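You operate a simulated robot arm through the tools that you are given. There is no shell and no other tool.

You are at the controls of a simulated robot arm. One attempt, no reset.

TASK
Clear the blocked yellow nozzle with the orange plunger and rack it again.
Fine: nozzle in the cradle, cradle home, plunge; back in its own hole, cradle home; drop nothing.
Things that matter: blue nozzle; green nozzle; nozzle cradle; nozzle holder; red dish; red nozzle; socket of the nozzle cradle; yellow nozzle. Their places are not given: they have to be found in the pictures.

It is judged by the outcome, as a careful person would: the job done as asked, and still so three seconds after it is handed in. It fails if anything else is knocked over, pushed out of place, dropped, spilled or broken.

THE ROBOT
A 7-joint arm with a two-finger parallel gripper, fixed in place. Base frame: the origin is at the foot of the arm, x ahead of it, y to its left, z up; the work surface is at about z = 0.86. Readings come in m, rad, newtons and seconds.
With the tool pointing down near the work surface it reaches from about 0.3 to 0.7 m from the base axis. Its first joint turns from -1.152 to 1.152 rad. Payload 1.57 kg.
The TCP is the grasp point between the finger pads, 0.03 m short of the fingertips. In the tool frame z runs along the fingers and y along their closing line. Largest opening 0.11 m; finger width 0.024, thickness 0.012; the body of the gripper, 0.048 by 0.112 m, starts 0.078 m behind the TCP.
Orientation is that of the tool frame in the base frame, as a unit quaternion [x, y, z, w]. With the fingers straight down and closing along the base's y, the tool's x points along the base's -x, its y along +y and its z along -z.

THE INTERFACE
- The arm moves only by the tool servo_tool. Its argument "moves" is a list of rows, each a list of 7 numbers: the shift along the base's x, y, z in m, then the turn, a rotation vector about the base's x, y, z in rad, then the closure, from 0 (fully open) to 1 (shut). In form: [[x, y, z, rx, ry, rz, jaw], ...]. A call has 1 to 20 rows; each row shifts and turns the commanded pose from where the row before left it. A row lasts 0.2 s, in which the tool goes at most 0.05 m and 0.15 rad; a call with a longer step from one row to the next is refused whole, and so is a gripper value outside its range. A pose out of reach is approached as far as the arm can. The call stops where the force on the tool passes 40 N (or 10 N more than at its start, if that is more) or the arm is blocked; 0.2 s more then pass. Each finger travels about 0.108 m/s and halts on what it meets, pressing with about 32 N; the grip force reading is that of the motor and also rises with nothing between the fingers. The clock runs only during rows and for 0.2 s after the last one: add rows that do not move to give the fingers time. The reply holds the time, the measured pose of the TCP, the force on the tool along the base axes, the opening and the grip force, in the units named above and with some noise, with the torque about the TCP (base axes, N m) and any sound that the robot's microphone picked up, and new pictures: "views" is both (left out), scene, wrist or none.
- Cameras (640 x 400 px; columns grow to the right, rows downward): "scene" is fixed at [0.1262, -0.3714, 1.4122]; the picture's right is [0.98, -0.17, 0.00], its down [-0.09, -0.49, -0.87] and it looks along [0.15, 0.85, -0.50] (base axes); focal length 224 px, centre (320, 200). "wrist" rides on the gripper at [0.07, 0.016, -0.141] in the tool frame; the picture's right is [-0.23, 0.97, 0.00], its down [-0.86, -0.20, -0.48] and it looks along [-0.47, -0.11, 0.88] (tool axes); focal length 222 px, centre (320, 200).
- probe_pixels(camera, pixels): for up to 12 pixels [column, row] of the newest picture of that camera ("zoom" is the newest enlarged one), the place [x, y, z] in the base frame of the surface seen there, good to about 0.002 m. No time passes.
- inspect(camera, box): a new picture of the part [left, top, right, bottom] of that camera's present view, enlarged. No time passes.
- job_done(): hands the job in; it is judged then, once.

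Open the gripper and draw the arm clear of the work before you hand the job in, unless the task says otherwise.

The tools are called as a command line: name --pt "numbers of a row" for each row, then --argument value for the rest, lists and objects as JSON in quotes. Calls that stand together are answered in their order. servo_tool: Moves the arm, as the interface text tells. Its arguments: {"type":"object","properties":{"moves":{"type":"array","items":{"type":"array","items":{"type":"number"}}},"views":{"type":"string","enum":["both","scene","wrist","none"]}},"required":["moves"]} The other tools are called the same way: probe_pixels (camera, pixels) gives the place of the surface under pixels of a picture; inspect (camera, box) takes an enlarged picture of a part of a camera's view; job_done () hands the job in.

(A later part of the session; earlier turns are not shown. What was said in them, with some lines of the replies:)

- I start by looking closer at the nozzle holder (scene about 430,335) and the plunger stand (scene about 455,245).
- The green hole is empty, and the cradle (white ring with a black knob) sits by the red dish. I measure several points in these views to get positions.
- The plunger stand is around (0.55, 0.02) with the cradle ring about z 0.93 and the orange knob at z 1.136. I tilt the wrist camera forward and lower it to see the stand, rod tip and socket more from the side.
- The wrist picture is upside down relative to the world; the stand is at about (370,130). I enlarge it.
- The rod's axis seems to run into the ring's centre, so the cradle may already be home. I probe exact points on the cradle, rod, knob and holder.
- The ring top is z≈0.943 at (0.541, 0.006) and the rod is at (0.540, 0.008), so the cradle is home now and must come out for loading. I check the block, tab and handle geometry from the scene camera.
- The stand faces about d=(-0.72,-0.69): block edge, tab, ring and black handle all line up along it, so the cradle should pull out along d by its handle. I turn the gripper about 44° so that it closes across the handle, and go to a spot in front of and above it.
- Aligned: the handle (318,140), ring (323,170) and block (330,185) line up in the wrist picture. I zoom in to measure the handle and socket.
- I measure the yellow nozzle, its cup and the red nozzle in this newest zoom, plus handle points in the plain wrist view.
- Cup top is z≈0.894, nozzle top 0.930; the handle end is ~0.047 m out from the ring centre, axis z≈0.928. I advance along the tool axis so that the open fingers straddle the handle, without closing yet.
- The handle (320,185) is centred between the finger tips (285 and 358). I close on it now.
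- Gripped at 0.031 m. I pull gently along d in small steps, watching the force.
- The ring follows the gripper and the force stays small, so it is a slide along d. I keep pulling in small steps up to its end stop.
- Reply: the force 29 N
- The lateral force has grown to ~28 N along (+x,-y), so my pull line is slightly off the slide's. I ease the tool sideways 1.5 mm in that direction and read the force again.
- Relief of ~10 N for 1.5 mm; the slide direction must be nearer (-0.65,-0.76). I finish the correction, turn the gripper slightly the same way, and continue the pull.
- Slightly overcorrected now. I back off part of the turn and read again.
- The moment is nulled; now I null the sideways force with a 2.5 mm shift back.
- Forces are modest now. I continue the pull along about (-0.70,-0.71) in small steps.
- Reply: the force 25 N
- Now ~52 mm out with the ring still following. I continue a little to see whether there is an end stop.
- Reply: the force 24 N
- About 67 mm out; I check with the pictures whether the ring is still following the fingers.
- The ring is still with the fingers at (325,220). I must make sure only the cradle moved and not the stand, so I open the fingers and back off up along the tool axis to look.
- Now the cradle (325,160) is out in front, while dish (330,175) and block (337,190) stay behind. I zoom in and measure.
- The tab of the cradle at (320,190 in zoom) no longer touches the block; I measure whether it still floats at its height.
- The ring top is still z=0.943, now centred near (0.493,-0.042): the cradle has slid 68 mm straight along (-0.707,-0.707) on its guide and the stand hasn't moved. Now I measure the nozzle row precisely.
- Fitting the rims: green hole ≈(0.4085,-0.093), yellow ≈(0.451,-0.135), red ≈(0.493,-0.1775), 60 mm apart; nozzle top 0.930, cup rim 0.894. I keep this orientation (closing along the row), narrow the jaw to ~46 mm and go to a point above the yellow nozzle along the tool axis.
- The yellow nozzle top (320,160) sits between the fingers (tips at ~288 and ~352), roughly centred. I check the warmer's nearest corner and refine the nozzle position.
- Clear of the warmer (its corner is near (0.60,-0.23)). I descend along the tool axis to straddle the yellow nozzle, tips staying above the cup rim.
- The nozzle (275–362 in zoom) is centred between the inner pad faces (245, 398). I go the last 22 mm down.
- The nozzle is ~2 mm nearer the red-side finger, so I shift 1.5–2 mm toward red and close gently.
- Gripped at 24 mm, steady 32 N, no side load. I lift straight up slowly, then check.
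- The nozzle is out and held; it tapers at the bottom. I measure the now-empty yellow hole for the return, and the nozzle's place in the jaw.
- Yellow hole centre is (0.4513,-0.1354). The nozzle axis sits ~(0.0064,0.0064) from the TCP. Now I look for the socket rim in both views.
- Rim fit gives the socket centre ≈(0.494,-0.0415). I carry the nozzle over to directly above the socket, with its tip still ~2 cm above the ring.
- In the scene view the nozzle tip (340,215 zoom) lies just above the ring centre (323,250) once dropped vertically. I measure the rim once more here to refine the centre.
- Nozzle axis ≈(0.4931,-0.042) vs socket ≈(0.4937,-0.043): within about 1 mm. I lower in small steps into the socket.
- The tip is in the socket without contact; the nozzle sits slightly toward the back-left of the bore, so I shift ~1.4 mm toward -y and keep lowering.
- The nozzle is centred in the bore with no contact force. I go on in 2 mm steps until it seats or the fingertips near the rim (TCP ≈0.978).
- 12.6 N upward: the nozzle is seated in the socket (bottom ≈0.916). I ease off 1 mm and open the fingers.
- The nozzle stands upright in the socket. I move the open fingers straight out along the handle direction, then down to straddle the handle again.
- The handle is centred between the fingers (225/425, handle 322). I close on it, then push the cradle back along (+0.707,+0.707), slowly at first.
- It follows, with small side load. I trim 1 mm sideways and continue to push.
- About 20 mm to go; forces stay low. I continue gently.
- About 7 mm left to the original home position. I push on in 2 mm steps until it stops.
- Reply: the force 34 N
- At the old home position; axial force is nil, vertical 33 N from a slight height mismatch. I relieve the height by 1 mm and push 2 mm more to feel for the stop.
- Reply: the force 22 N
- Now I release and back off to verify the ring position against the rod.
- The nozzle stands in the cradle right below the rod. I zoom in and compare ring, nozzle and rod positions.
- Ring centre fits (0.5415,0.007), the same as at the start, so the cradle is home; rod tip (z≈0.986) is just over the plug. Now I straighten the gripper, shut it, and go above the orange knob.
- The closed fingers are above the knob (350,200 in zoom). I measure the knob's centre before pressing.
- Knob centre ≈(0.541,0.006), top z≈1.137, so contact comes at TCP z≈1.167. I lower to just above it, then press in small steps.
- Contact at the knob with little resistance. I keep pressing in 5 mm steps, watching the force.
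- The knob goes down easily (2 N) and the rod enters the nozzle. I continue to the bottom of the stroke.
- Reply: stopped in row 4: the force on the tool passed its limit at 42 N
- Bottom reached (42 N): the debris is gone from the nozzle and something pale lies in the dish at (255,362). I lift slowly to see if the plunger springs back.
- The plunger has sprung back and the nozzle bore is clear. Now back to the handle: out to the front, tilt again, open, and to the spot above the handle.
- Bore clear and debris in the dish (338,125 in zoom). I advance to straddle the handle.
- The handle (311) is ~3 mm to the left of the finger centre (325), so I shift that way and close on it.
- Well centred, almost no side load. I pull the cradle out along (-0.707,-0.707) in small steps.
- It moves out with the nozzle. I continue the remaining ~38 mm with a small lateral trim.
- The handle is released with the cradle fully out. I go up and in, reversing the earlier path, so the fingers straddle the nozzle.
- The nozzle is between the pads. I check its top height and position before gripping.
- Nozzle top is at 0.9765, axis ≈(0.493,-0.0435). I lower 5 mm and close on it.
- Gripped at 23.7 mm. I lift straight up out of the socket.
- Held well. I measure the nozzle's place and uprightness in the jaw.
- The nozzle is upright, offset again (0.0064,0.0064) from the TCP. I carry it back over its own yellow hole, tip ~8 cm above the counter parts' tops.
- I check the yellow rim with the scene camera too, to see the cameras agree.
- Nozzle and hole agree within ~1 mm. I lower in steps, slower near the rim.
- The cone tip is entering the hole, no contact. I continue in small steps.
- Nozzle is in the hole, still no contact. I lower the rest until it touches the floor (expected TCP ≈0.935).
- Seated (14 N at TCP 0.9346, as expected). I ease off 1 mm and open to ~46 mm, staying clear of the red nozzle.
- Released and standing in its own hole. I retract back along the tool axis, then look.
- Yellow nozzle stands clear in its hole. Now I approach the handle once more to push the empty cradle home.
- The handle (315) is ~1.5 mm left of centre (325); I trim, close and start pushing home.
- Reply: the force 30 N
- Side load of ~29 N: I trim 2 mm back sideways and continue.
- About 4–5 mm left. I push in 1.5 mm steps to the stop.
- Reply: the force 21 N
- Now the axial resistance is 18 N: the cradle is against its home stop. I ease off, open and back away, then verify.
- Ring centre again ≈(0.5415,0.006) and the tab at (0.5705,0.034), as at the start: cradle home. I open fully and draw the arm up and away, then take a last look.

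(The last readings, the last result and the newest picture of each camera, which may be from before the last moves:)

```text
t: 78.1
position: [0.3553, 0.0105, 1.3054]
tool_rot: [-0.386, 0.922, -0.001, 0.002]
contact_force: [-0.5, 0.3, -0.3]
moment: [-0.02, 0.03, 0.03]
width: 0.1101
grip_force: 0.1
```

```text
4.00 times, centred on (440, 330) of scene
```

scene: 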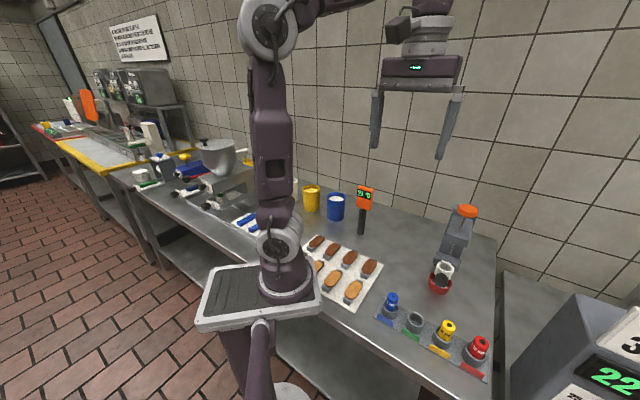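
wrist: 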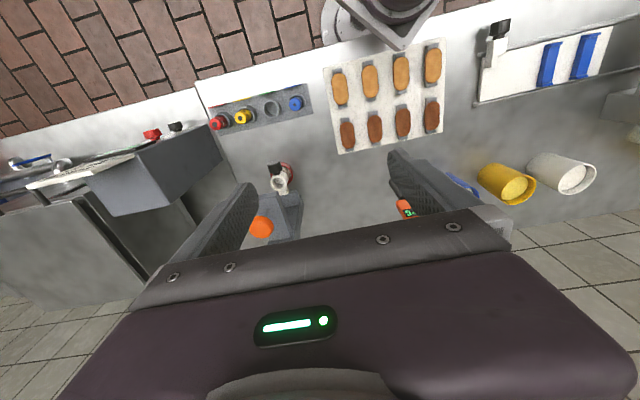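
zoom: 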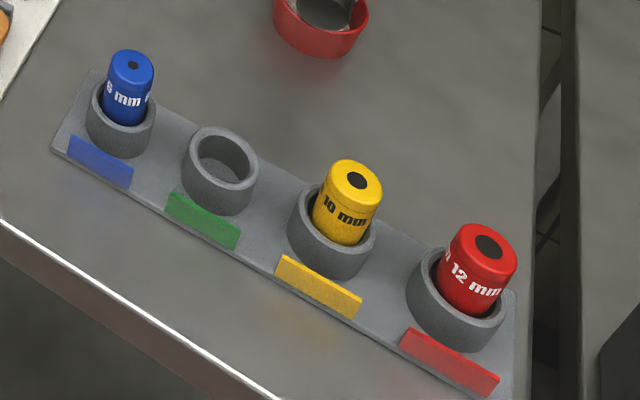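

The pictures match the start: cradle home at (342,310), plunger up, and the debris in the dish. The yellow nozzle is clear and back in its own hole, and blue and red are untouched. The gripper is open and clear of the work, so I hand in.

job_done

```text
The job is handed in.
```

The yellow nozzle is unblocked and back in its own hole, and the job is handed in.

- **Clearing:** I put the nozzle in the cradle, slid the cradle home and pressed the orange plunger to the bottom of its stroke. The blockage came out into the red dish, and the plunger sprang back up by itself.
- **Racking:** The nozzle went back into the yellow hole and touched bottom at the expected height. The last picture shows it upright with its bore clear.
- **Cradle:** I pushed the empty cradle back until it met its stop. Its measured position matches the start.
- **Everything else:** Nothing was dropped, and the blue and red nozzles look untouched. The green hole was already empty when I started, and I didn't see the green nozzle in any picture.

The gripper is open and the arm is clear of the work.
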